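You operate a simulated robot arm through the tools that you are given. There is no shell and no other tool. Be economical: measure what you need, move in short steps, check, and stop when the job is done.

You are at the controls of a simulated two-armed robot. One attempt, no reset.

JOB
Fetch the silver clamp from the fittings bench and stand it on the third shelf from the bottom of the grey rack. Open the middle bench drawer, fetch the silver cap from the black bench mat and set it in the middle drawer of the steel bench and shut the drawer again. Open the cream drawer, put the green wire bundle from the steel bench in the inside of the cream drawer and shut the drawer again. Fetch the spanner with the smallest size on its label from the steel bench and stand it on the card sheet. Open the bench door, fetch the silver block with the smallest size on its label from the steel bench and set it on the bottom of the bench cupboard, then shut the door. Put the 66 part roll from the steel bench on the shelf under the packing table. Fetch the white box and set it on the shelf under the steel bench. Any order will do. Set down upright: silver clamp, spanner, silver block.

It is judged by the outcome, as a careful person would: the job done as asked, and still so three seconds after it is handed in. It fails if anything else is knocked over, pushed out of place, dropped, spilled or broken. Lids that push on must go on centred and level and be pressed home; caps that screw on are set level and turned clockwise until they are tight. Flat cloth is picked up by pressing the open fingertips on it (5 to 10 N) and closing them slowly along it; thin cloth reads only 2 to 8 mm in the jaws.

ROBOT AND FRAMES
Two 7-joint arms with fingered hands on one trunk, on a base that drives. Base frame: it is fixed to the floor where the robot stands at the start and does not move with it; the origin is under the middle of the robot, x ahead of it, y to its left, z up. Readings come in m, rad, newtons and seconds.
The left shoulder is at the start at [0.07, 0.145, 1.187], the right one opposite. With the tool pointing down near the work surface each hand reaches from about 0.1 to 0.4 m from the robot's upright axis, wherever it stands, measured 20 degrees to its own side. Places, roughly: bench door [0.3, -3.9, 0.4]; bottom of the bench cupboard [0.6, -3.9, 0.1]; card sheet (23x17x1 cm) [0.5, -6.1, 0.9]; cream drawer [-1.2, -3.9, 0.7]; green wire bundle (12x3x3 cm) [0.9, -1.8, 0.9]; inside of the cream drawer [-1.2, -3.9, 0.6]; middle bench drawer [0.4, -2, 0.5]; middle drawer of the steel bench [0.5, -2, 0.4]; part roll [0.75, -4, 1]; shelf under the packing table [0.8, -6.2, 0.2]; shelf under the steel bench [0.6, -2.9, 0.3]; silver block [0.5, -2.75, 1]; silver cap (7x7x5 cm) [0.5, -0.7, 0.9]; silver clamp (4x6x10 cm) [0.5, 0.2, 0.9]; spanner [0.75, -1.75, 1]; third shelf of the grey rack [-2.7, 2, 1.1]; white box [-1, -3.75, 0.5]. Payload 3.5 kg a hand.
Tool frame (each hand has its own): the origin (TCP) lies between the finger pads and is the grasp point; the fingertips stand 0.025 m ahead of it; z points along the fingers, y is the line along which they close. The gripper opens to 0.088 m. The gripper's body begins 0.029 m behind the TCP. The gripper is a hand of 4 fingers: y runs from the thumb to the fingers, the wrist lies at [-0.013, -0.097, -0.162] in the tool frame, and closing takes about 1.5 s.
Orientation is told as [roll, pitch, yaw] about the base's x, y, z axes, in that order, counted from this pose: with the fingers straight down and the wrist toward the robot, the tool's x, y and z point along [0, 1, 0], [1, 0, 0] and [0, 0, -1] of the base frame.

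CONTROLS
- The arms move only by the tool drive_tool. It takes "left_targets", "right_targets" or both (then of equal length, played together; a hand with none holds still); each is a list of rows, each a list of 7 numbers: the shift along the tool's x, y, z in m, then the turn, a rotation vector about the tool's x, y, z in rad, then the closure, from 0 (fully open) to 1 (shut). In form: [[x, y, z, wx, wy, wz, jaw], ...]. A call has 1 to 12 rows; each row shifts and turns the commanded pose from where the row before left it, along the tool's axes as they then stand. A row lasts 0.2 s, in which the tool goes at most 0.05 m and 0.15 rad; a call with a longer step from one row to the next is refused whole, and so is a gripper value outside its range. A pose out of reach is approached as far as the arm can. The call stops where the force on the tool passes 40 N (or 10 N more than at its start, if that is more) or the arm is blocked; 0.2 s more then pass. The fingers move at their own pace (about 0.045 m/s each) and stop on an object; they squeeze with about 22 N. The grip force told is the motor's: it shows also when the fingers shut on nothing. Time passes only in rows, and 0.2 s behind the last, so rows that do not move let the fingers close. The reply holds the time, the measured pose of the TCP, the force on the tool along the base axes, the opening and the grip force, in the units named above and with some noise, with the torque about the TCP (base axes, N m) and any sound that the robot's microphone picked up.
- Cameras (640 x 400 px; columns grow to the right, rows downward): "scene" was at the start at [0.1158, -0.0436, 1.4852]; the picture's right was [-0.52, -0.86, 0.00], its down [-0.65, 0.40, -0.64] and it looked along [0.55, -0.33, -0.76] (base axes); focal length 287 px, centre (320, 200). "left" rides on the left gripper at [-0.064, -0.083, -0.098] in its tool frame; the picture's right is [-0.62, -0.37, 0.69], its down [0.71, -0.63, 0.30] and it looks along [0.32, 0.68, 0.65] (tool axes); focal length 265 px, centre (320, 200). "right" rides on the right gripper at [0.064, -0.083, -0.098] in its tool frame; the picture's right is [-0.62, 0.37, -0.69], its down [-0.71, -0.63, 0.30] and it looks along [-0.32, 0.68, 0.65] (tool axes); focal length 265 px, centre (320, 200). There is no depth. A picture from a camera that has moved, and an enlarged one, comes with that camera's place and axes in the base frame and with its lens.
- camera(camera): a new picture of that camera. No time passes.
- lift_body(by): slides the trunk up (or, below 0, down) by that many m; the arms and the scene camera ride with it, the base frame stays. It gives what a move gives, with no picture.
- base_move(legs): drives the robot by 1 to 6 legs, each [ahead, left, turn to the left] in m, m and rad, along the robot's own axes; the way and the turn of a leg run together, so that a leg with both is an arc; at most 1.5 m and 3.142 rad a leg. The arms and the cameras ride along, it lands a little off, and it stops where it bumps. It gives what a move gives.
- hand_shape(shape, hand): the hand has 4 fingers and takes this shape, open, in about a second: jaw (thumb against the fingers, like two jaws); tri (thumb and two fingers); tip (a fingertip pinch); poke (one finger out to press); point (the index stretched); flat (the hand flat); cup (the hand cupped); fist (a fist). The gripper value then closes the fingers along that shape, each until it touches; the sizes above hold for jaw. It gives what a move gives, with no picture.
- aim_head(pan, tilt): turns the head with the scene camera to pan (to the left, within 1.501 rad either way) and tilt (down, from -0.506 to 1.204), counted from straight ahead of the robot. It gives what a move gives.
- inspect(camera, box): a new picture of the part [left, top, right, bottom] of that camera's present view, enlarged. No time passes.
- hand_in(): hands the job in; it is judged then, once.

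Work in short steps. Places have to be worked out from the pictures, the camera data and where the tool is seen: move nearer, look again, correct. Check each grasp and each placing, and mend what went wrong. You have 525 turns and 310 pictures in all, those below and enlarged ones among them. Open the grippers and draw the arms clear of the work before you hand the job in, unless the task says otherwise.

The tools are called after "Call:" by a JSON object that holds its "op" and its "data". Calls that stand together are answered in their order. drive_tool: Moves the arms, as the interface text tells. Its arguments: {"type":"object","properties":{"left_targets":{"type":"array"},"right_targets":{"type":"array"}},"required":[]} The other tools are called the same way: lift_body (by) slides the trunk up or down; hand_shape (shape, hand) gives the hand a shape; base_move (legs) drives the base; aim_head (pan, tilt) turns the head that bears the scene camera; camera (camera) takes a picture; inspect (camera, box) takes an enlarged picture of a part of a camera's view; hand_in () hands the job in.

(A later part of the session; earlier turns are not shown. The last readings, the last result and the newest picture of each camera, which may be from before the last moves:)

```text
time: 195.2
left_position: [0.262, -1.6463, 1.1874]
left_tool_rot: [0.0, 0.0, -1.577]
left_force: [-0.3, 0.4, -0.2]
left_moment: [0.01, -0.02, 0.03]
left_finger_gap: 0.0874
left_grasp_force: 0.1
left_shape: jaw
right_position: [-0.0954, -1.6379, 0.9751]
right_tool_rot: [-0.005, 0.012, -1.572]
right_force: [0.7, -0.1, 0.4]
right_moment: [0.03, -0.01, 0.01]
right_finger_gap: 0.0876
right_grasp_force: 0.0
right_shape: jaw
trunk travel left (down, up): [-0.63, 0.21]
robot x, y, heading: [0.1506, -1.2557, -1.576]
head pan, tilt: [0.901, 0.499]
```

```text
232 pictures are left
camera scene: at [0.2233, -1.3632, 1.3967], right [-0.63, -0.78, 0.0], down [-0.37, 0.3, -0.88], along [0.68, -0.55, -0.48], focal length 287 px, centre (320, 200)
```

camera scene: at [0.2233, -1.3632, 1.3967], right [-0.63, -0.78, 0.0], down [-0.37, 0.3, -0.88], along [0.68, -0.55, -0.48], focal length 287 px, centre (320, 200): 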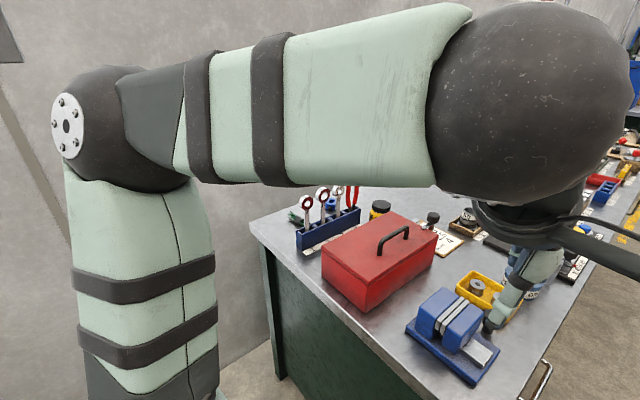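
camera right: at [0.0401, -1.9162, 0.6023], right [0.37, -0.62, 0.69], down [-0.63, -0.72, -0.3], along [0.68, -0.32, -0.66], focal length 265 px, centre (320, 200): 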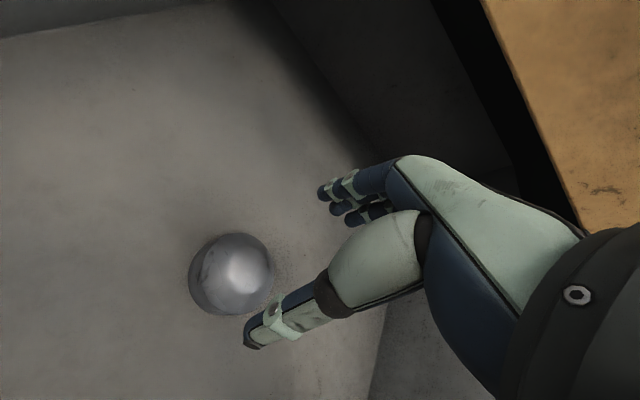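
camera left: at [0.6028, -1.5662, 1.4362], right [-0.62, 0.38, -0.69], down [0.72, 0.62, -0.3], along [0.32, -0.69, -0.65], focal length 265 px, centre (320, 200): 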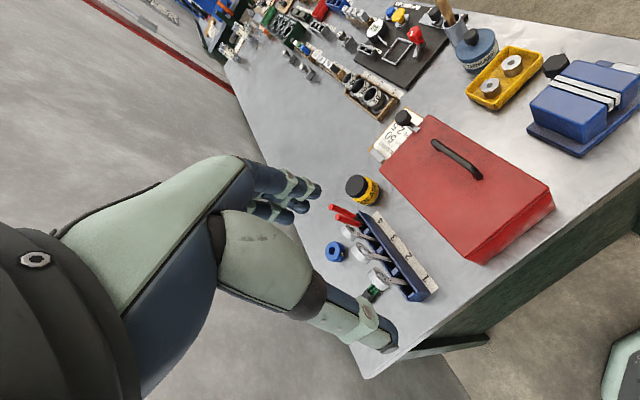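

Call:
{"op": "inspect", "data": {"camera": "scene", "box": [290, 180, 370, 240]}}

```text
6.67 times, centred on (330, 210) of scene
camera zoom: at [0.2233, -1.3632, 1.3967], right [-0.63, -0.78, 0.0], down [-0.37, 0.3, -0.88], along [0.68, -0.55, -0.48], focal length 1914 px, centre (253, 133)
```

zoom: 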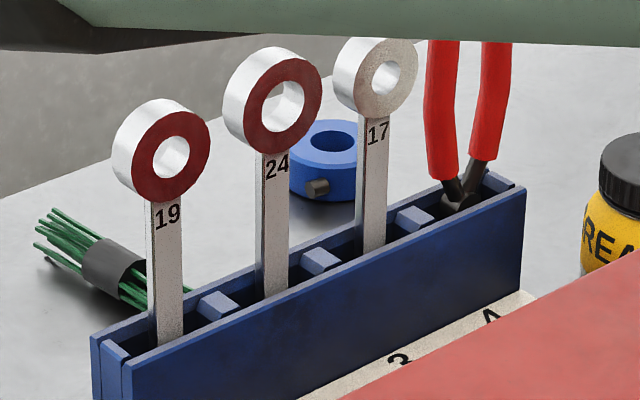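

The sizes are 19, 24 and 17, so 17 (third slot, y≈-1.914, x≈0.80) is wanted, and the green bundle lies at about [0.90, -1.82]. I'll extend the left hand forward and left first, to keep the elbow off the wall, then strafe in.

Call:
{"op": "drive_tool", "data": {"left_targets": [[0.025, 0.02, 0, 0, 0, 0, 0], [0.025, 0.02, 0, 0, 0, 0, 0], [0.025, 0.02, 0, 0, 0, 0, 0], [0.025, 0.02, 0, 0, 0, 0, 0], [0.025, 0.02, 0, 0, 0, 0, 0]]}}

Call:
{"op": "base_move", "data": {"legs": [[0, 0.4, 0], [0.1, 0, 0]]}}

Call:
{"op": "aim_head", "data": {"pan": 0.25, "tilt": 0.9}}

Call:
{"op": "camera", "data": {"camera": "scene"}}

Call:
{"op": "camera", "data": {"camera": "left"}}

```text
time: 196.3
left_position: [0.3859, -1.7484, 1.1871]
left_tool_rot: [0.001, 0.001, -1.58]
left_force: [0.1, -0.6, -0.4]
left_moment: [0.0, 0.0, -0.01]
left_finger_gap: 0.0875
left_grasp_force: 0.1
left_shape: jaw
right_position: [-0.0939, -1.6393, 0.9747]
right_tool_rot: [-0.003, 0.015, -1.57]
right_force: [-0.3, 0.0, -0.3]
right_moment: [0.02, -0.04, 0.03]
right_finger_gap: 0.0881
right_grasp_force: 0.0
right_shape: jaw
trunk travel left (down, up): [-0.63, 0.21]
robot x, y, heading: [0.1527, -1.2525, -1.578]
head pan, tilt: [0.901, 0.499]
```

```text
time: 199.6
left_position: [0.7941, -1.8507, 1.1875]
left_tool_rot: [0.001, 0.0, -1.58]
left_force: [0.3, 0.4, -0.6]
left_moment: [0.02, -0.03, -0.02]
left_finger_gap: 0.0876
left_grasp_force: 0.1
left_shape: jaw
right_position: [0.3122, -1.7412, 0.976]
right_tool_rot: [-0.002, 0.013, -1.569]
right_force: [0.7, 0.1, 1.1]
right_moment: [0.0, 0.03, 0.04]
right_finger_gap: 0.0875
right_grasp_force: 0.1
right_shape: jaw
trunk travel left (down, up): [-0.63, 0.21]
robot x, y, heading: [0.5592, -1.3618, -1.58]
head pan, tilt: [0.901, 0.499]
```

```text
time: 200.7
left_position: [0.7939, -1.8521, 1.1869]
left_tool_rot: [0.0, 0.0, -1.579]
left_force: [-0.1, 0.1, -0.3]
left_moment: [0.01, -0.01, 0.0]
left_finger_gap: 0.0879
left_grasp_force: 0.1
left_shape: jaw
right_position: [0.3118, -1.7424, 0.9743]
right_tool_rot: [-0.003, 0.01, -1.571]
right_force: [0.4, -0.3, -0.1]
right_moment: [-0.02, 0.03, 0.0]
right_finger_gap: 0.0877
right_grasp_force: 0.0
right_shape: jaw
trunk travel left (down, up): [-0.63, 0.21]
robot x, y, heading: [0.5582, -1.3553, -1.577]
head pan, tilt: [0.25, 0.901]
```

```text
230 pictures are left
camera scene: at [0.5771, -1.4833, 1.3629], right [-0.97, -0.24, 0.0], down [-0.19, 0.76, -0.62], along [0.15, -0.6, -0.78], focal length 287 px, centre (320, 200)
```

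scene: 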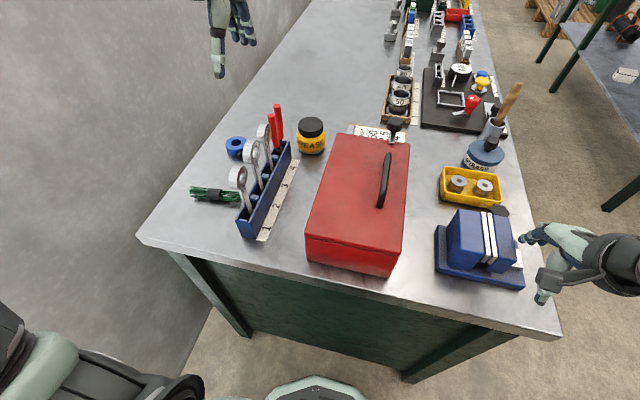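

```text
229 pictures are left
camera left: at [0.7298, -1.7684, 1.2855], right [-0.62, 0.37, -0.69], down [0.72, 0.62, -0.3], along [0.32, -0.69, -0.65], focal length 265 px, centre (320, 200)
```

left: 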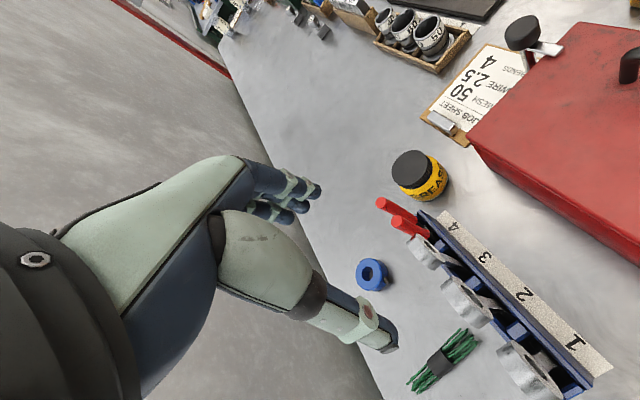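

The bundle is at about [0.90, -1.816], lying along x. I'll raise the right hand a bit and move the left hand above the bundle.

Call:
{"op": "drive_tool", "data": {"left_targets": [[0.04, -0.012, 0, 0, 0, 0, 0], [0.04, -0.012, 0, 0, 0, 0, 0], [0.032, -0.012, 0, 0, 0, 0, 0], [0, 0, 0.045, 0, 0, 0, 0], [0, 0, 0.045, 0, 0, 0, 0], [0, 0, 0.045, 0, 0, 0, 0], [0, 0, 0.045, 0, 0, 0, 0]], "right_targets": [[0, -0.02, -0.04, 0, 0, 0, 0], [0, -0.02, -0.04, 0, 0, 0, 0], [0, 0, -0.04, 0, 0, 0, 0], [0, 0, 0, 0, 0, 0, 0], [0, 0, 0, 0, 0, 0, 0], [0, 0, 0, 0, 0, 0, 0], [0, 0, 0, 0, 0, 0, 0]]}}

Call:
{"op": "camera", "data": {"camera": "left"}}

Call:
{"op": "inspect", "data": {"camera": "scene", "box": [140, 100, 340, 260]}}

```text
time: 202.3
left_position: [0.9044, -1.8143, 1.0082]
left_tool_rot: [-0.001, 0.0, -1.581]
left_force: [0.4, -0.4, -0.3]
left_moment: [-0.02, 0.02, -0.04]
left_finger_gap: 0.0876
left_grasp_force: 0.1
left_shape: jaw
right_position: [0.3187, -1.7078, 1.0931]
right_tool_rot: [-0.003, 0.014, -1.571]
right_force: [0.0, 0.7, -0.4]
right_moment: [0.0, 0.0, -0.01]
right_finger_gap: 0.0877
right_grasp_force: 0.0
right_shape: jaw
right hand out of reach, approached as far as the arm can: row 3
trunk travel left (down, up): [-0.63, 0.21]
robot x, y, heading: [0.5599, -1.3558, -1.573]
head pan, tilt: [0.25, 0.901]
```

```text
228 pictures are left
camera left: at [0.8417, -1.732, 1.1064], right [-0.62, 0.37, -0.69], down [0.72, 0.62, -0.31], along [0.32, -0.69, -0.65], focal length 265 px, centre (320, 200)
```

left: 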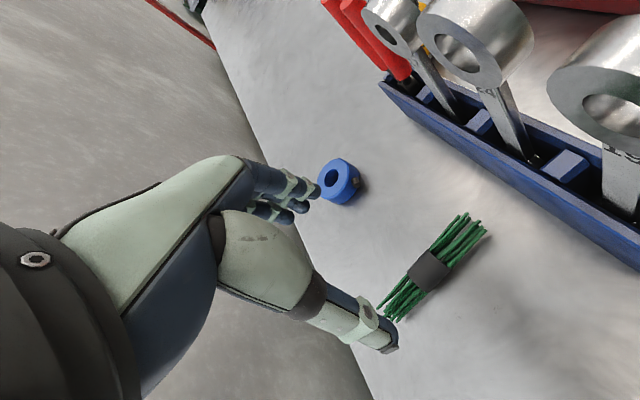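

```text
2.50 times, centred on (240, 180) of scene
camera zoom: at [0.5777, -1.4838, 1.3629], right [-0.97, -0.24, 0.0], down [-0.19, 0.76, -0.62], along [0.15, -0.6, -0.78], focal length 718 px, centre (520, 250)
```

zoom: 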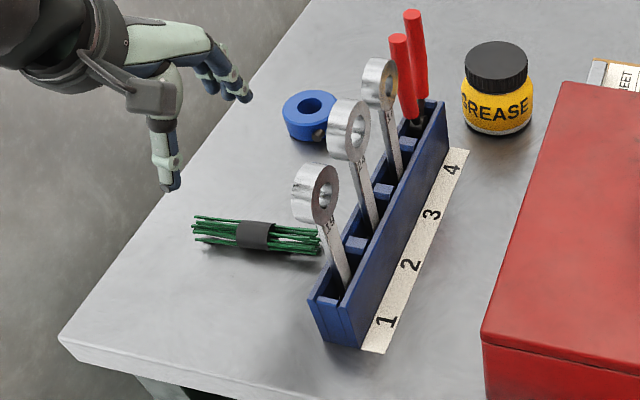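

Aligned. Descending to z≈0.89 and closing on the bundle.

Call:
{"op": "drive_tool", "data": {"left_targets": [[0, 0, 0.045, 0, 0, 0, 0], [0, 0, 0.045, 0, 0, 0, 0], [0, 0.002, 0.027, 0, 0, 0, 0.2], [0, 0, 0, 0, 0, 0, 0.6], [0, 0, 0, 0, 0, 0, 1], [0, 0, 0, 0, 0, 0, 1], [0, 0, 0, 0, 0, 0, 1], [0, 0, 0, 0, 0, 0, 1], [0, 0, 0, 0, 0, 0, 1]]}}

Call:
{"op": "camera", "data": {"camera": "left"}}

```text
time: 204.3
left_position: [0.9039, -1.8204, 0.8896]
left_tool_rot: [-0.001, 0.002, -1.58]
left_force: [-0.6, -0.1, 0.0]
left_moment: [-0.02, -0.02, -0.02]
left_finger_gap: 0.0208
left_grasp_force: 22.1
left_shape: jaw
right_position: [0.3172, -1.7081, 1.0908]
right_tool_rot: [-0.004, 0.011, -1.57]
right_force: [-0.3, -0.4, 0.3]
right_moment: [-0.01, -0.02, -0.01]
right_finger_gap: 0.0876
right_grasp_force: 0.0
right_shape: jaw
trunk travel left (down, up): [-0.63, 0.21]
robot x, y, heading: [0.5611, -1.3556, -1.58]
head pan, tilt: [0.25, 0.901]
```

```text
226 pictures are left
camera left: at [0.8398, -1.7364, 0.988], right [-0.62, 0.37, -0.69], down [0.72, 0.62, -0.3], along [0.32, -0.69, -0.65], focal length 265 px, centre (320, 200)
```

left: 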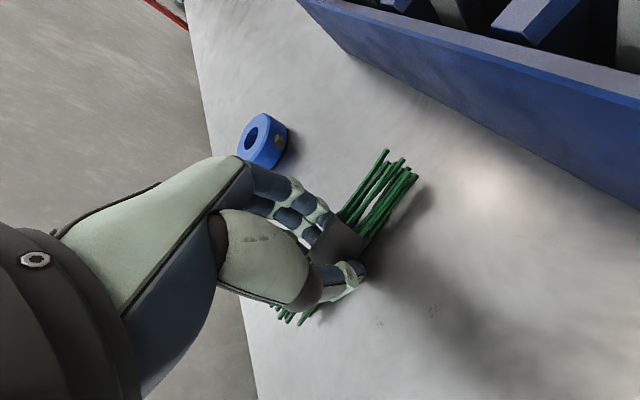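

The bundle is gripped (21 mm). I'll lift it and draw it back toward the robot, clear of the spanners.

Call:
{"op": "drive_tool", "data": {"left_targets": [[0, 0, -0.045, 0, 0, 0, 1], [0, 0, -0.045, 0, 0, 0, 1], [0, 0, -0.045, 0, 0, 0, 1], [0, 0, -0.045, 0, 0, 0, 1], [0, 0, -0.045, 0, 0, 0, 1], [0, 0, -0.045, 0, 0, 0, 1], [0, 0, -0.045, 0, 0, 0, 1], [-0.01, -0.04, -0.02, 0, 0, 0, 1], [-0.01, -0.04, 0, 0, 0, 0, 1], [-0.01, -0.04, 0, 0, 0, 0, 1]]}}

Call:
{"op": "camera", "data": {"camera": "left"}}

```text
time: 206.5
left_position: [0.8531, -1.7944, 1.1984]
left_tool_rot: [0.0, 0.0, -1.579]
left_force: [0.6, -0.2, -1.3]
left_moment: [-0.02, 0.0, -0.01]
left_finger_gap: 0.0207
left_grasp_force: 22.3
left_shape: jaw
left hand out of reach, approached as far as the arm can: row 8, 9, 10
right_position: [0.3174, -1.7067, 1.0913]
right_tool_rot: [-0.005, 0.012, -1.571]
right_force: [0.8, 0.1, 0.2]
right_moment: [0.01, -0.02, 0.0]
right_finger_gap: 0.0877
right_grasp_force: 0.0
right_shape: jaw
trunk travel left (down, up): [-0.63, 0.21]
robot x, y, heading: [0.5578, -1.3556, -1.575]
head pan, tilt: [0.25, 0.901]
```

```text
225 pictures are left
camera left: at [0.7891, -1.7119, 1.2964], right [-0.62, 0.37, -0.69], down [0.72, 0.62, -0.3], along [0.32, -0.69, -0.65], focal length 265 px, centre (320, 200)
```

left: 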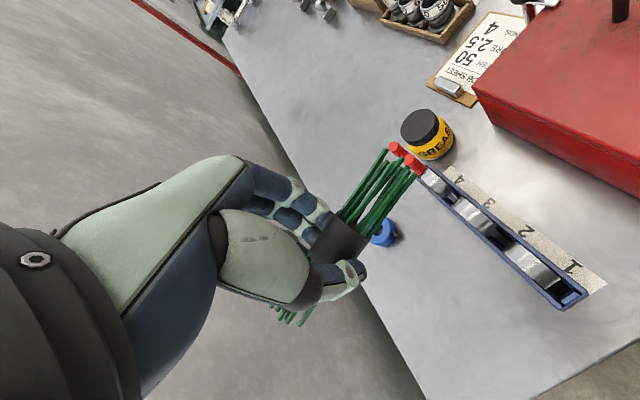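

The left arm is limited because it is high relative to its shoulder. I'll raise the trunk 0.15 and then retract the bundle lower and closer.

Call:
{"op": "lift_body", "data": {"by": 0.15}}

Call:
{"op": "drive_tool", "data": {"left_targets": [[0, -0.03, 0.03, 0, 0, 0, 1], [0, -0.03, 0.03, 0, 0, 0, 1], [0, -0.04, 0.03, 0, 0, 0, 1], [0, -0.04, 0.0, 0, 0, 0, 1], [0.0, -0.04, 0.0, 0, 0, 0, 1]]}}

Call:
{"op": "camera", "data": {"camera": "scene"}}

```text
time: 208.2
left_position: [0.8547, -1.7952, 1.3478]
left_tool_rot: [0.001, 0.0, -1.579]
left_force: [0.4, -0.8, -1.4]
left_moment: [0.04, 0.01, 0.01]
left_finger_gap: 0.0209
left_grasp_force: 22.2
left_shape: jaw
right_position: [0.3177, -1.7085, 1.2411]
right_tool_rot: [-0.005, 0.012, -1.571]
right_force: [-0.2, 0.5, -0.5]
right_moment: [-0.03, 0.0, 0.02]
right_finger_gap: 0.0875
right_grasp_force: 0.0
right_shape: jaw
trunk travel left (down, up): [-0.78, 0.06]
robot x, y, heading: [0.5582, -1.3563, -1.571]
head pan, tilt: [0.25, 0.901]
```

```text
time: 209.4
left_position: [0.7953, -1.6906, 1.2191]
left_tool_rot: [0.0, 0.0, -1.58]
left_force: [0.6, 0.3, -0.1]
left_moment: [0.01, 0.01, -0.05]
left_finger_gap: 0.0207
left_grasp_force: 22.0
left_shape: jaw
left hand out of reach, approached as far as the arm can: row 1, 2, 3, 4, 5
right_position: [0.3171, -1.707, 1.2411]
right_tool_rot: [-0.001, 0.012, -1.571]
right_force: [0.8, 0.5, 0.0]
right_moment: [-0.02, -0.02, -0.01]
right_finger_gap: 0.0875
right_grasp_force: 0.0
right_shape: jaw
trunk travel left (down, up): [-0.78, 0.06]
robot x, y, heading: [0.5605, -1.3562, -1.579]
head pan, tilt: [0.25, 0.901]
```

```text
224 pictures are left
camera scene: at [0.5763, -1.4824, 1.513], right [-0.97, -0.24, 0.0], down [-0.19, 0.76, -0.62], along [0.15, -0.6, -0.78], focal length 287 px, centre (320, 200)
```

scene: 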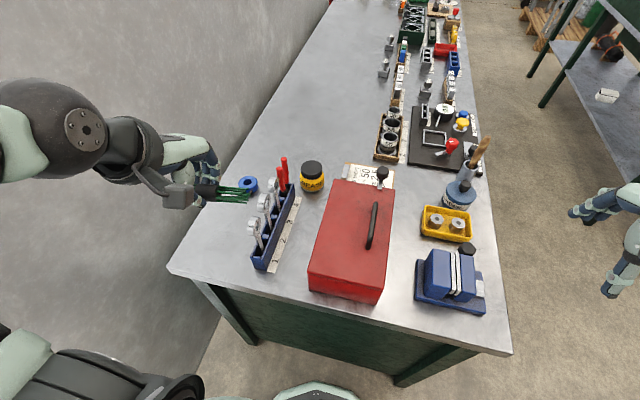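

The right wrist needs the base further left and forward, so I'll check the left elbow's clearance to the wall.

Call:
{"op": "aim_head", "data": {"pan": 1.1, "tilt": 0.5}}

Call:
{"op": "camera", "data": {"camera": "scene"}}

```text
time: 210.6
left_position: [0.7957, -1.6924, 1.218]
left_tool_rot: [0.001, 0.0, -1.58]
left_force: [-0.3, 0.8, -0.4]
left_moment: [0.04, 0.0, 0.0]
left_finger_gap: 0.0209
left_grasp_force: 22.2
left_shape: jaw
right_position: [0.3169, -1.7074, 1.2438]
right_tool_rot: [-0.004, 0.012, -1.57]
right_force: [0.2, 0.0, -0.1]
right_moment: [0.02, 0.0, -0.02]
right_finger_gap: 0.0876
right_grasp_force: 0.1
right_shape: jaw
trunk travel left (down, up): [-0.78, 0.06]
robot x, y, heading: [0.559, -1.3583, -1.572]
head pan, tilt: [1.1, 0.499]
```

```text
223 pictures are left
camera scene: at [0.6394, -1.452, 1.5467], right [-0.46, -0.89, 0.0], down [-0.43, 0.22, -0.88], along [0.78, -0.4, -0.48], focal length 287 px, centre (320, 200)
```

scene: 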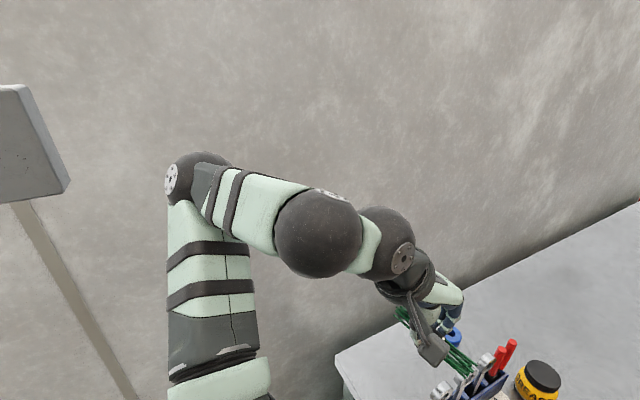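

The left elbow is flared near the wall when retracted. I'll extend the left hand well forward instead, high above the back of the bench, before moving the base.

Call:
{"op": "drive_tool", "data": {"left_targets": [[0.01, 0.04, -0.02, 0, 0, 0, 1], [0.01, 0.045, -0.02, 0, 0, 0, 1], [0.01, 0.045, 0, 0, 0, 0, 1], [0.005, 0.045, 0, 0, 0, 0, 1], [0, 0.045, 0, 0, 0, 0, 1], [0, 0.03, 0, 0, 0, 0, 1]]}}

Call:
{"op": "base_move", "data": {"legs": [[0.07, 0, 0], [0, 0.1, 0]]}}

Call:
{"op": "camera", "data": {"camera": "scene"}}

```text
refused: row 2 steps farther than a row can; nothing moved
```

```text
time: 212.3
left_position: [0.8972, -1.7642, 1.2183]
left_tool_rot: [0.0, 0.002, -1.577]
left_force: [0.4, -0.4, -0.6]
left_moment: [0.01, 0.0, 0.0]
left_finger_gap: 0.0212
left_grasp_force: 21.8
left_shape: jaw
right_position: [0.4179, -1.7816, 1.2419]
right_tool_rot: [-0.003, 0.013, -1.569]
right_force: [0.2, -0.4, 0.2]
right_moment: [0.0, 0.0, -0.01]
right_finger_gap: 0.0875
right_grasp_force: 0.1
right_shape: jaw
trunk travel left (down, up): [-0.78, 0.06]
robot x, y, heading: [0.6558, -1.4274, -1.582]
head pan, tilt: [1.1, 0.499]
```

```text
222 pictures are left
camera scene: at [0.74, -1.5249, 1.5467], right [-0.46, -0.89, 0.0], down [-0.43, 0.22, -0.88], along [0.78, -0.4, -0.48], focal length 287 px, centre (320, 200)
```

scene: 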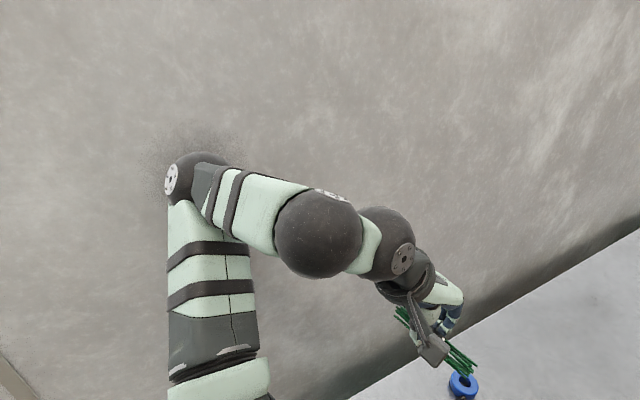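

The base moved without a bump (the elbow is close to the wall). Now I extend the left hand forward with smaller steps.

Call:
{"op": "drive_tool", "data": {"left_targets": [[0, 0.04, -0.01, 0, 0, 0, 1], [0, 0.045, -0.01, 0, 0, 0, 1], [0.005, 0.045, 0, 0, 0, 0, 1], [0.005, 0.045, 0, 0, 0, 0, 1], [0.005, 0.045, 0, 0, 0, 0, 1], [0.005, 0.02, 0, 0, 0, 0, 1]]}}

Call:
{"op": "aim_head", "data": {"pan": 0.2, "tilt": 0.9}}

Call:
{"op": "camera", "data": {"camera": "scene"}}

```text
time: 213.8
left_position: [0.9167, -2.0033, 1.2375]
left_tool_rot: [0.0, 0.002, -1.577]
left_force: [0.1, -0.2, 0.0]
left_moment: [-0.01, 0.0, -0.02]
left_finger_gap: 0.0208
left_grasp_force: 21.9
left_shape: jaw
right_position: [0.4185, -1.7801, 1.2408]
right_tool_rot: [-0.005, 0.014, -1.567]
right_force: [-0.5, -0.4, 0.6]
right_moment: [-0.05, 0.0, 0.01]
right_finger_gap: 0.088
right_grasp_force: 0.1
right_shape: jaw
trunk travel left (down, up): [-0.78, 0.06]
robot x, y, heading: [0.6608, -1.4311, -1.57]
head pan, tilt: [1.1, 0.499]
```

```text
time: 214.9
left_position: [0.9149, -2.0023, 1.2382]
left_tool_rot: [0.0, 0.002, -1.579]
left_force: [-0.5, -0.4, -0.2]
left_moment: [0.04, 0.01, 0.04]
left_finger_gap: 0.0209
left_grasp_force: 22.4
left_shape: jaw
right_position: [0.4186, -1.7807, 1.2419]
right_tool_rot: [-0.004, 0.012, -1.57]
right_force: [0.4, -0.3, 0.2]
right_moment: [-0.01, 0.01, -0.01]
right_finger_gap: 0.0874
right_grasp_force: 0.1
right_shape: jaw
trunk travel left (down, up): [-0.78, 0.06]
robot x, y, heading: [0.6615, -1.4305, -1.577]
head pan, tilt: [0.201, 0.901]
```

```text
221 pictures are left
camera scene: at [0.6743, -1.5558, 1.5129], right [-0.98, -0.2, 0.0], down [-0.15, 0.77, -0.62], along [0.12, -0.61, -0.78], focal length 287 px, centre (320, 200)
```

scene: 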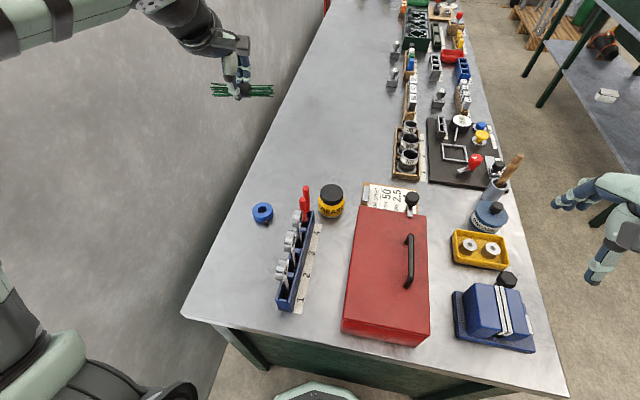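

Clear. Now I'll rotate the right hand to yaw 0 in place, so the jaws close along x.

Call:
{"op": "drive_tool", "data": {"right_targets": [[0, 0, 0, 0, 0, -0.143, 0], [0, 0, 0, 0, 0, -0.143, 0], [0, 0, 0, 0, 0, -0.143, 0], [0, 0, 0, 0, 0, -0.143, 0], [0, 0, 0, 0, 0, -0.143, 0], [0, 0, 0, 0, 0, -0.143, 0], [0, 0, 0, 0, 0, -0.143, 0], [0, 0, 0, 0, 0, -0.143, 0], [0, 0, 0, 0, 0, -0.143, 0], [0, 0, 0, 0, 0, -0.143, 0], [0, 0, 0, 0, 0, -0.14, 0]]}}

Call:
{"op": "hand_shape", "data": {"hand": "right", "shape": "tip"}}

Call:
{"op": "camera", "data": {"camera": "right"}}

Call:
{"op": "hand_shape", "data": {"hand": "right", "shape": "tri"}}

Call:
{"op": "camera", "data": {"camera": "right"}}

```text
time: 217.3
left_position: [0.9171, -2.0035, 1.2385]
left_tool_rot: [0.0, 0.002, -1.577]
left_force: [0.3, -0.2, -0.8]
left_moment: [-0.03, 0.01, 0.01]
left_finger_gap: 0.0206
left_grasp_force: 21.7
left_shape: jaw
right_position: [0.4197, -1.7804, 1.2418]
right_tool_rot: [0.013, 0.003, 0.003]
right_force: [0.0, 0.1, 0.2]
right_moment: [0.0, 0.03, -0.01]
right_finger_gap: 0.0877
right_grasp_force: 0.1
right_shape: jaw
trunk travel left (down, up): [-0.78, 0.06]
robot x, y, heading: [0.6623, -1.425, -1.575]
head pan, tilt: [0.201, 0.901]
```

```text
time: 218.2
left_position: [0.9145, -2.0017, 1.2388]
left_tool_rot: [0.0, 0.002, -1.578]
left_force: [-0.2, -0.2, -0.6]
left_moment: [0.02, 0.05, 0.01]
left_finger_gap: 0.0207
left_grasp_force: 21.2
left_shape: jaw
right_position: [0.4181, -1.7801, 1.2407]
right_tool_rot: [0.012, 0.004, -0.001]
right_force: [-0.3, 1.1, -0.2]
right_moment: [0.01, 0.02, 0.03]
right_finger_gap: 0.0878
right_grasp_force: 0.1
right_shape: tip
trunk travel left (down, up): [-0.78, 0.06]
robot x, y, heading: [0.6579, -1.43, -1.577]
head pan, tilt: [0.201, 0.901]
```

```text
220 pictures are left
camera right: at [0.3358, -1.7162, 1.3406], right [0.37, -0.63, 0.68], down [-0.63, -0.71, -0.31], along [0.68, -0.32, -0.66], focal length 265 px, centre (320, 200)
```

right: 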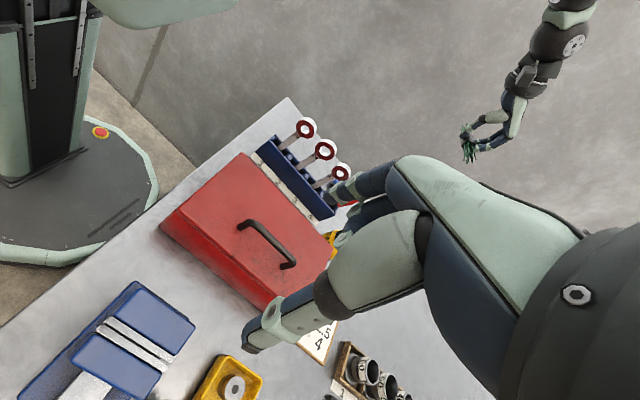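

```text
time: 219.2
left_position: [0.9158, -2.0013, 1.2385]
left_tool_rot: [0.0, 0.002, -1.578]
left_force: [-0.4, -0.6, -1.1]
left_moment: [0.0, -0.01, -0.01]
left_finger_gap: 0.0207
left_grasp_force: 21.8
left_shape: jaw
right_position: [0.4184, -1.7795, 1.2412]
right_tool_rot: [0.012, 0.003, 0.0]
right_force: [0.1, -0.4, -0.1]
right_moment: [0.01, 0.02, -0.05]
right_finger_gap: 0.0875
right_grasp_force: 0.2
right_shape: tri
trunk travel left (down, up): [-0.78, 0.06]
robot x, y, heading: [0.6593, -1.4271, -1.576]
head pan, tilt: [0.201, 0.901]
```

```text
219 pictures are left
camera right: at [0.3359, -1.7163, 1.3406], right [0.37, -0.63, 0.68], down [-0.63, -0.71, -0.31], along [0.68, -0.32, -0.66], focal length 265 px, centre (320, 200)
```

right: 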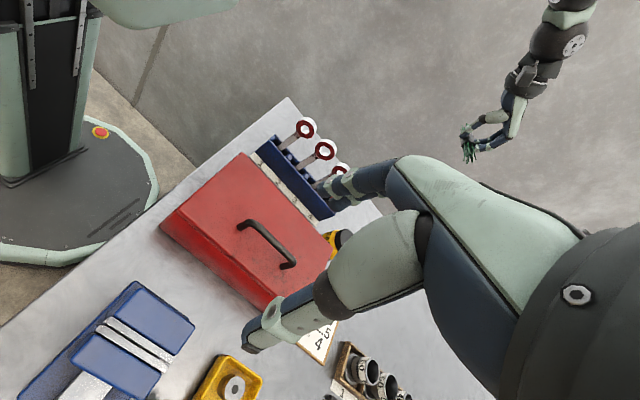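

The ring of spanner 17 triangulates to about [0.795, -1.895, 1.00]. Using the tri shape, I'll move the right hand above it at z≈1.13.

Call:
{"op": "drive_tool", "data": {"right_targets": [[-0.013, 0.043, 0, 0, 0, 0, 0], [-0.013, 0.043, 0, 0, 0, 0, 0], [-0.013, 0.043, 0, 0, 0, 0, 0], [-0.013, 0.043, 0, 0, 0, 0, 0], [-0.013, 0.043, 0, 0, 0, 0, 0], [-0.013, 0.043, 0, 0, 0, 0, 0], [-0.013, 0.043, 0, 0, 0, 0, 0], [-0.013, 0.043, 0.02, 0, 0, 0, 0], [-0.01, 0.03, 0.03, 0, 0, 0, 0], [0, 0, 0.03, 0, 0, 0, 0]]}}

Call:
{"op": "camera", "data": {"camera": "right"}}

Call:
{"op": "camera", "data": {"camera": "scene"}}

```text
time: 221.3
left_position: [0.9159, -2.0031, 1.2368]
left_tool_rot: [-0.001, 0.001, -1.578]
left_force: [0.0, -0.4, -0.1]
left_moment: [0.01, -0.03, 0.02]
left_finger_gap: 0.0209
left_grasp_force: 21.6
left_shape: jaw
right_position: [0.7934, -1.8938, 1.1585]
right_tool_rot: [0.013, 0.002, 0.002]
right_force: [0.3, -0.2, 0.9]
right_moment: [-0.01, 0.0, -0.01]
right_finger_gap: 0.0878
right_grasp_force: 0.0
right_shape: tri
trunk travel left (down, up): [-0.78, 0.06]
robot x, y, heading: [0.6624, -1.4272, -1.577]
head pan, tilt: [0.201, 0.901]
```

```text
218 pictures are left
camera right: at [0.7104, -1.8302, 1.2593], right [0.37, -0.63, 0.68], down [-0.63, -0.71, -0.31], along [0.68, -0.32, -0.66], focal length 265 px, centre (320, 200)
```

right: 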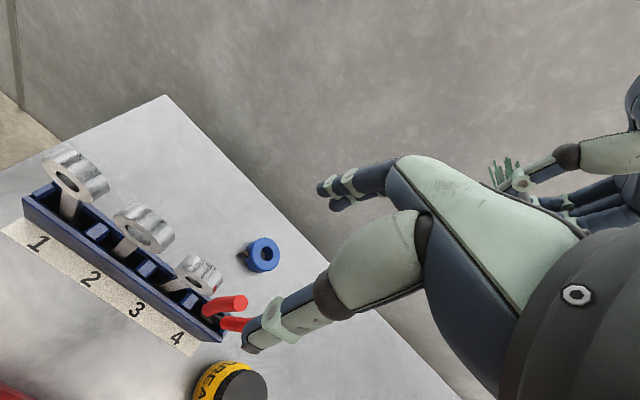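

```text
217 pictures are left
camera scene: at [0.6736, -1.5561, 1.5129], right [-0.98, -0.2, 0.0], down [-0.15, 0.77, -0.62], along [0.12, -0.61, -0.78], focal length 287 px, centre (320, 200)
```

scene: 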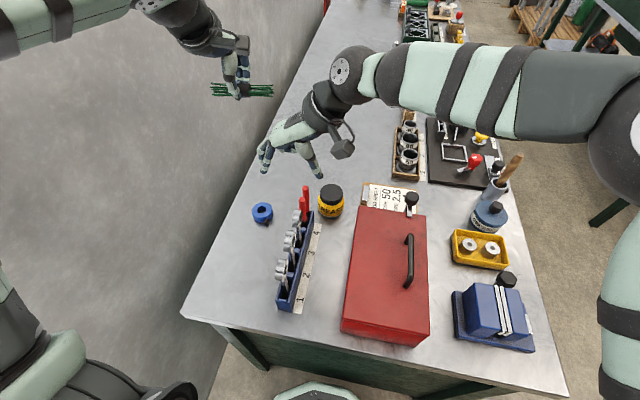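

Estimates give the ring at about [0.782, -1.88, 1.02–1.04]. I'll shift and lower 5 cm, then recheck.

Call:
{"op": "drive_tool", "data": {"right_targets": [[0.013, -0.012, 0.0, 0, 0, 0, 0], [0, 0, 0.03, 0, 0, 0, 0], [0, 0, 0.02, 0, 0, 0, 0]]}}

Call:
{"op": "camera", "data": {"camera": "right"}}

Call:
{"op": "inspect", "data": {"camera": "scene", "box": [220, 120, 380, 320]}}

```text
time: 222.2
left_position: [0.9152, -2.0026, 1.2385]
left_tool_rot: [0.001, 0.001, -1.577]
left_force: [0.1, -0.2, -0.6]
left_moment: [-0.02, 0.01, 0.01]
left_finger_gap: 0.0208
left_grasp_force: 21.8
left_shape: jaw
right_position: [0.7817, -1.8789, 1.1082]
right_tool_rot: [0.015, 0.003, -0.001]
right_force: [-0.8, -0.2, -0.5]
right_moment: [-0.01, 0.02, 0.02]
right_finger_gap: 0.0879
right_grasp_force: 0.0
right_shape: tri
trunk travel left (down, up): [-0.78, 0.06]
robot x, y, heading: [0.6581, -1.4245, -1.573]
head pan, tilt: [0.201, 0.901]
```

```text
216 pictures are left
camera right: at [0.6987, -1.8168, 1.2087], right [0.37, -0.63, 0.68], down [-0.63, -0.71, -0.31], along [0.68, -0.32, -0.66], focal length 265 px, centre (320, 200)
```

right: 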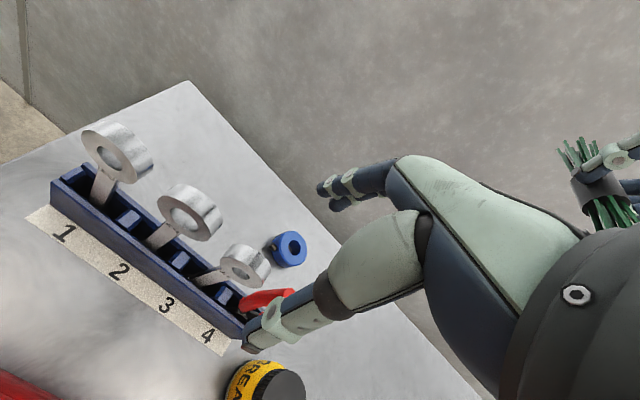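

```text
2.00 times, centred on (300, 220) of scene
camera zoom: at [0.6749, -1.5568, 1.5128], right [-0.98, -0.2, 0.0], down [-0.15, 0.77, -0.62], along [0.12, -0.61, -0.78], focal length 574 px, centre (360, 160)
```

zoom: 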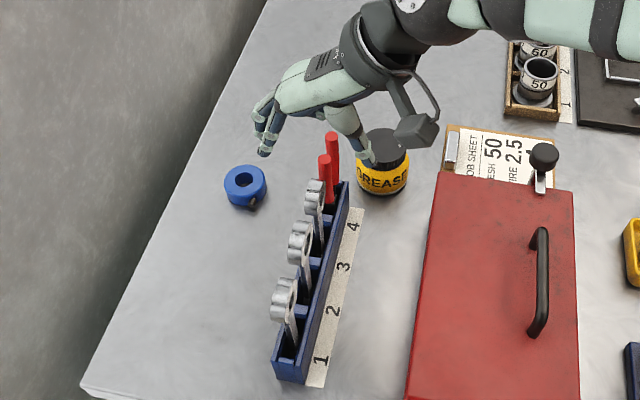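

The ring centre is confirmed at about [0.779, -1.875, 1.04]. I'll descend to 1.053 and check before closing.

Call:
{"op": "drive_tool", "data": {"right_targets": [[0.004, -0.002, 0.025, 0, 0, 0, 0], [0, 0, 0.03, 0, 0, 0, 0]]}}

Call:
{"op": "camera", "data": {"camera": "right"}}

Call:
{"op": "inspect", "data": {"camera": "scene", "box": [240, 140, 360, 260]}}

```text
time: 222.8
left_position: [0.9152, -2.003, 1.2376]
left_tool_rot: [-0.001, 0.001, -1.577]
left_force: [-0.1, -0.3, -0.9]
left_moment: [0.02, 0.01, -0.01]
left_finger_gap: 0.021
left_grasp_force: 22.0
left_shape: jaw
right_position: [0.7794, -1.8745, 1.0539]
right_tool_rot: [0.014, 0.003, -0.001]
right_force: [0.3, 0.7, -0.4]
right_moment: [0.03, 0.0, 0.01]
right_finger_gap: 0.0875
right_grasp_force: 0.0
right_shape: tri
trunk travel left (down, up): [-0.78, 0.06]
robot x, y, heading: [0.6619, -1.4301, -1.574]
head pan, tilt: [0.201, 0.901]
```

```text
214 pictures are left
camera right: at [0.6958, -1.8114, 1.1527], right [0.37, -0.63, 0.68], down [-0.63, -0.71, -0.31], along [0.68, -0.31, -0.66], focal length 265 px, centre (320, 200)
```

right: 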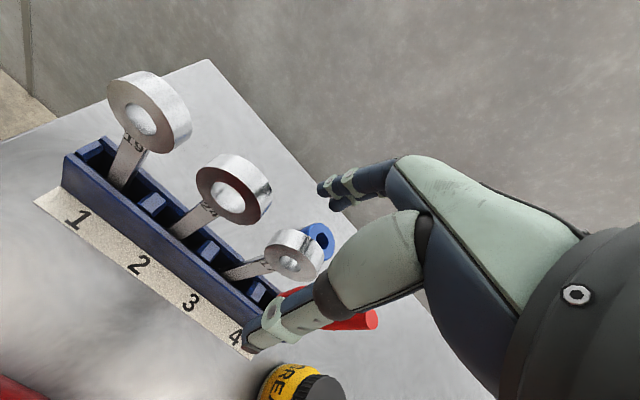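

```text
3.33 times, centred on (300, 200) of scene
camera zoom: at [0.6749, -1.5573, 1.5127], right [-0.98, -0.2, 0.0], down [-0.15, 0.77, -0.62], along [0.12, -0.61, -0.78], focal length 957 px, centre (387, 200)
```

zoom: 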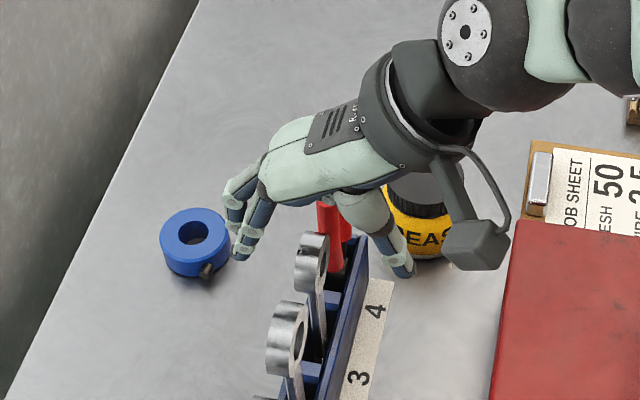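

The tips straddle the ring nicely. Closing the tri grip.

Call:
{"op": "drive_tool", "data": {"right_targets": [[0.002, -0.002, 0.004, 0, 0, 0, 0.3], [0, 0, 0, 0, 0, 0, 0.5], [0, 0, 0, 0, 0, 0, 0.7], [0, 0, 0, 0, 0, 0, 0.9], [0, 0, 0, 0, 0, 0, 1], [0, 0, 0, 0, 0, 0, 1], [0, 0, 0, 0, 0, 0, 1]]}}

Call:
{"op": "camera", "data": {"camera": "right"}}

Call:
{"op": "inspect", "data": {"camera": "scene", "box": [240, 140, 360, 260]}}

```text
time: 224.3
left_position: [0.9165, -2.0023, 1.2395]
left_tool_rot: [0.0, 0.001, -1.578]
left_force: [-0.7, 0.2, -0.3]
left_moment: [-0.05, -0.01, 0.01]
left_finger_gap: 0.0212
left_grasp_force: 22.6
left_shape: jaw
right_position: [0.7775, -1.8717, 1.0506]
right_tool_rot: [0.012, 0.004, 0.001]
right_force: [-0.2, -0.3, -0.3]
right_moment: [0.03, -0.01, -0.01]
right_finger_gap: 0.0001
right_grasp_force: 21.5
right_shape: tri
trunk travel left (down, up): [-0.78, 0.06]
robot x, y, heading: [0.6604, -1.4297, -1.574]
head pan, tilt: [0.201, 0.901]
```

```text
212 pictures are left
camera right: at [0.6935, -1.8086, 1.1501], right [0.37, -0.63, 0.68], down [-0.63, -0.71, -0.31], along [0.68, -0.32, -0.66], focal length 265 px, centre (320, 200)
```

right: 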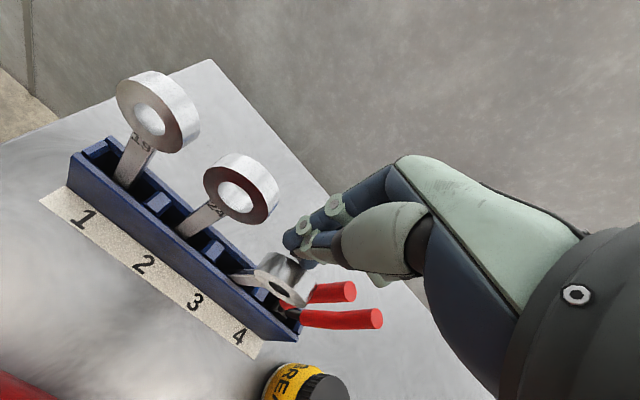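

```text
3.33 times, centred on (300, 200) of scene
camera zoom: at [0.6743, -1.5558, 1.5128], right [-0.98, -0.2, 0.0], down [-0.15, 0.77, -0.62], along [0.12, -0.61, -0.78], focal length 957 px, centre (387, 200)
```

zoom: 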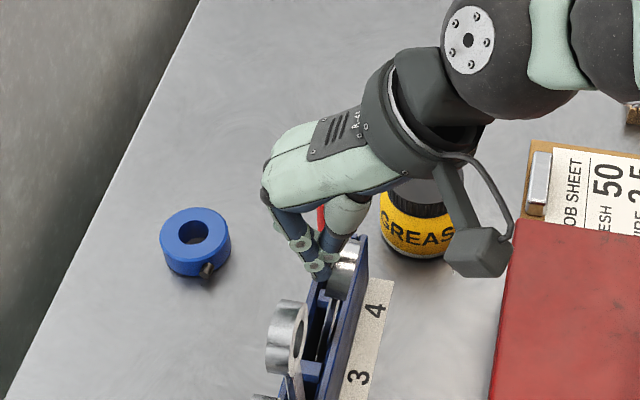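

I missed: the ring is lower (z≈1.01) than I grabbed and it got tilted in its slot. I'll open, raise and re-measure.

Call:
{"op": "drive_tool", "data": {"right_targets": [[0, 0, 0, 0, 0, 0, 0.5], [0, 0, 0, 0, 0, 0, 0], [0, 0, 0, 0, 0, 0, 0], [0, 0, -0.03, 0, 0, 0, 0], [0, 0, -0.03, 0, 0, 0, 0], [0, 0, -0.03, 0, 0, 0, 0]]}}

Call:
{"op": "inspect", "data": {"camera": "right", "box": [0, 80, 320, 380]}}

Call:
{"op": "inspect", "data": {"camera": "scene", "box": [240, 160, 360, 320]}}

```text
time: 225.8
left_position: [0.9159, -2.0015, 1.2384]
left_tool_rot: [0.0, 0.002, -1.578]
left_force: [-0.2, 0.1, -0.5]
left_moment: [0.0, 0.0, 0.0]
left_finger_gap: 0.021
left_grasp_force: 22.3
left_shape: jaw
right_position: [0.7788, -1.873, 1.1406]
right_tool_rot: [0.012, 0.002, 0.002]
right_force: [0.5, -0.7, 0.2]
right_moment: [-0.02, -0.02, -0.04]
right_finger_gap: 0.0877
right_grasp_force: 0.1
right_shape: tri
trunk travel left (down, up): [-0.78, 0.06]
robot x, y, heading: [0.6586, -1.4281, -1.573]
head pan, tilt: [0.201, 0.901]
```

```text
1.33 times, centred on (160, 230) of right
camera zoom: at [0.6946, -1.8093, 1.2401], right [0.37, -0.63, 0.68], down [-0.63, -0.71, -0.31], along [0.68, -0.32, -0.66], focal length 354 px, centre (533, 160)
```

zoom: 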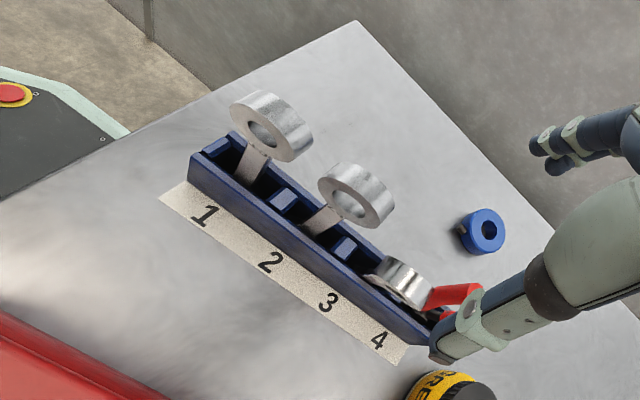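

```text
2.50 times, centred on (300, 240) of scene
camera zoom: at [0.6742, -1.5554, 1.5128], right [-0.98, -0.2, 0.0], down [-0.15, 0.77, -0.62], along [0.12, -0.61, -0.78], focal length 718 px, centre (370, 100)
```

zoom: 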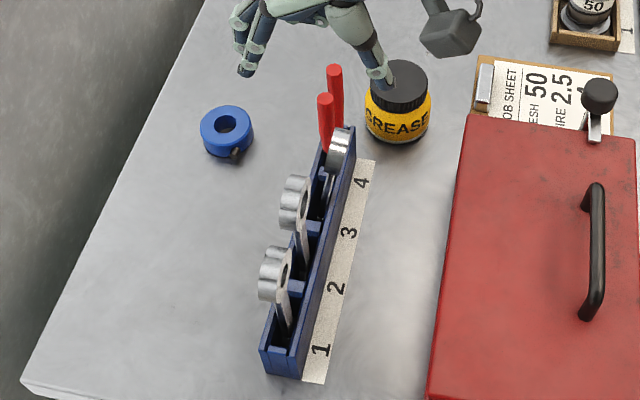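

Call:
{"op": "inspect", "data": {"camera": "scene", "box": [280, 180, 330, 215]}}

Call:
{"op": "inspect", "data": {"camera": "right", "box": [200, 220, 300, 300]}}

```text
11.43 times, centred on (305, 198) of scene
camera zoom: at [0.6742, -1.5554, 1.5128], right [-0.98, -0.2, 0.0], down [-0.15, 0.77, -0.62], along [0.12, -0.61, -0.78], focal length 3281 px, centre (491, 229)
```

zoom: 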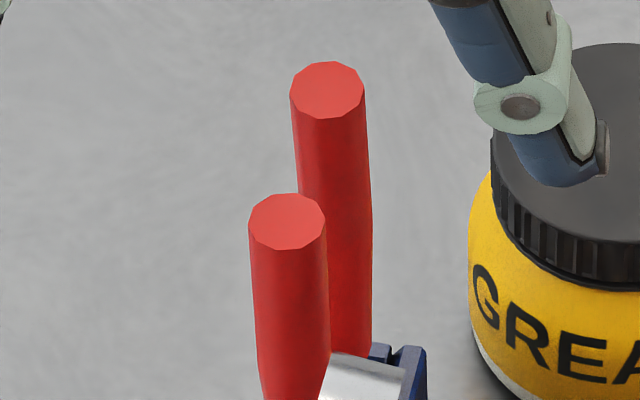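

```text
5.00 times, centred on (250, 260) of right
camera zoom: at [0.6946, -1.8093, 1.2401], right [0.37, -0.63, 0.68], down [-0.63, -0.71, -0.31], along [0.68, -0.32, -0.66], focal length 1327 px, centre (670, -100)
```

zoom: 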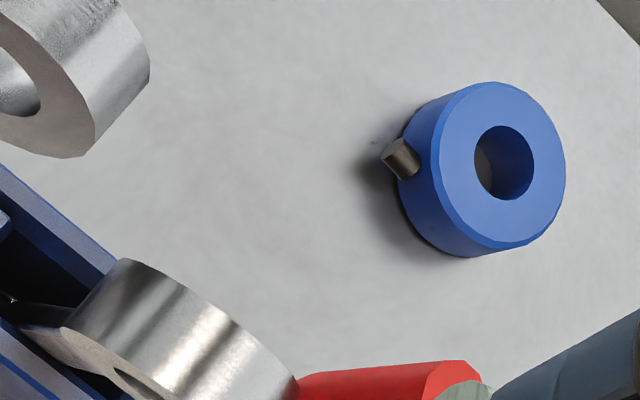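

Call:
{"op": "inspect", "data": {"camera": "scene", "box": [260, 200, 340, 250]}}

Call:
{"op": "inspect", "data": {"camera": "right", "box": [160, 230, 290, 340]}}

```text
8.00 times, centred on (300, 225) of scene
camera zoom: at [0.6742, -1.5554, 1.5128], right [-0.98, -0.2, 0.0], down [-0.15, 0.77, -0.62], along [0.12, -0.61, -0.78], focal length 2297 px, centre (480, 0)
```

zoom: 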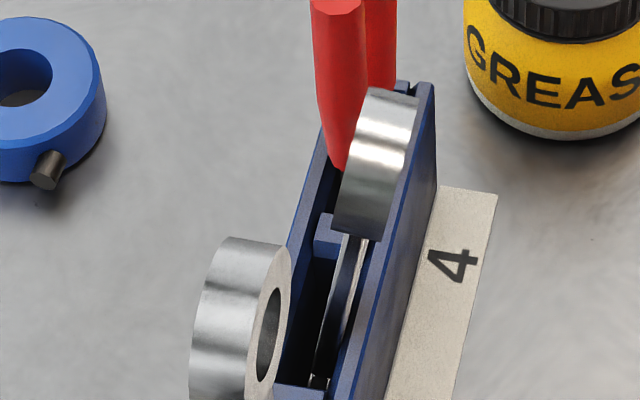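

```text
3.64 times, centred on (225, 285) of right
camera zoom: at [0.6946, -1.8093, 1.2401], right [0.37, -0.63, 0.68], down [-0.63, -0.71, -0.31], along [0.68, -0.32, -0.66], focal length 965 px, centre (666, -109)
```

zoom: 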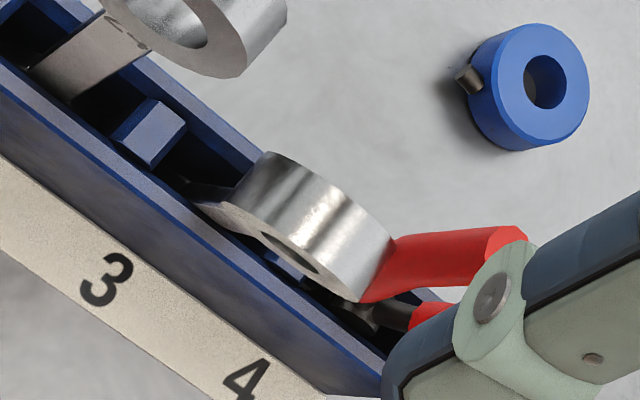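

Spanner 17 leans toward the pliers, its ring now at about [0.767, -1.89, 1.005], with a plier handle just behind it at y≈-1.909. I'll approach at y=-1.878 and z≈1.022.

Call:
{"op": "drive_tool", "data": {"right_targets": [[-0.005, -0.011, 0.04, 0, 0, 0, 0], [0, 0, 0.04, 0, 0, 0, 0], [0, 0, 0.02, 0, 0, 0, 0], [0, 0, 0.018, 0, 0, 0, 0]]}}

Call:
{"op": "camera", "data": {"camera": "right"}}

Call:
{"op": "inspect", "data": {"camera": "scene", "box": [240, 160, 340, 250]}}

```text
time: 226.8
left_position: [0.9149, -2.0029, 1.2384]
left_tool_rot: [-0.001, 0.001, -1.578]
left_force: [-0.1, -0.2, -1.3]
left_moment: [0.0, 0.04, -0.03]
left_finger_gap: 0.0208
left_grasp_force: 22.5
left_shape: jaw
right_position: [0.7659, -1.8771, 1.0213]
right_tool_rot: [0.012, 0.004, -0.001]
right_force: [0.0, -0.4, 0.0]
right_moment: [0.02, 0.01, -0.01]
right_finger_gap: 0.0876
right_grasp_force: 0.2
right_shape: tri
trunk travel left (down, up): [-0.78, 0.06]
robot x, y, heading: [0.6597, -1.428, -1.577]
head pan, tilt: [0.201, 0.901]
```

```text
204 pictures are left
camera right: at [0.6826, -1.8134, 1.1214], right [0.37, -0.63, 0.68], down [-0.63, -0.71, -0.31], along [0.68, -0.32, -0.66], focal length 265 px, centre (320, 200)
```

right: 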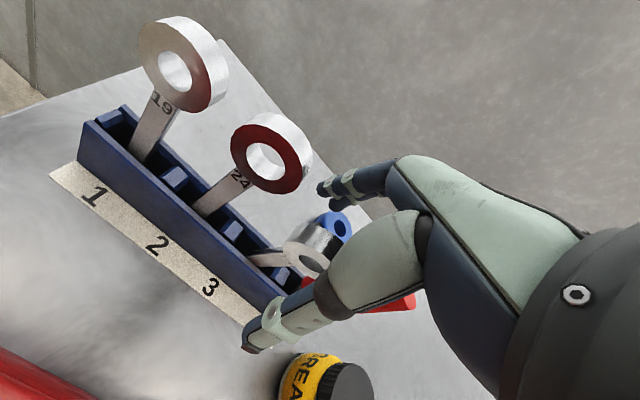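

```text
4.44 times, centred on (290, 205) of scene
camera zoom: at [0.6742, -1.5562, 1.5128], right [-0.98, -0.2, 0.0], down [-0.15, 0.77, -0.62], along [0.12, -0.61, -0.78], focal length 1276 px, centre (453, 178)
```

zoom: 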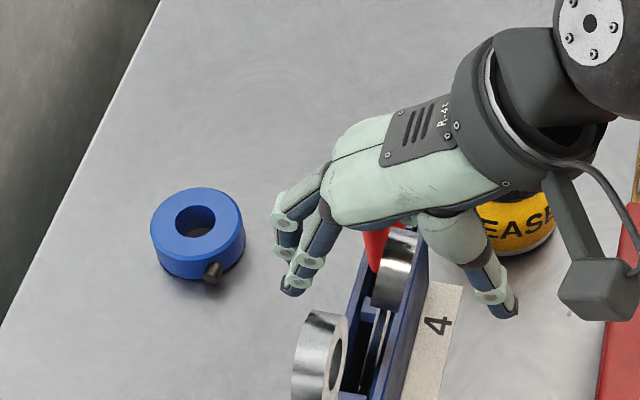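

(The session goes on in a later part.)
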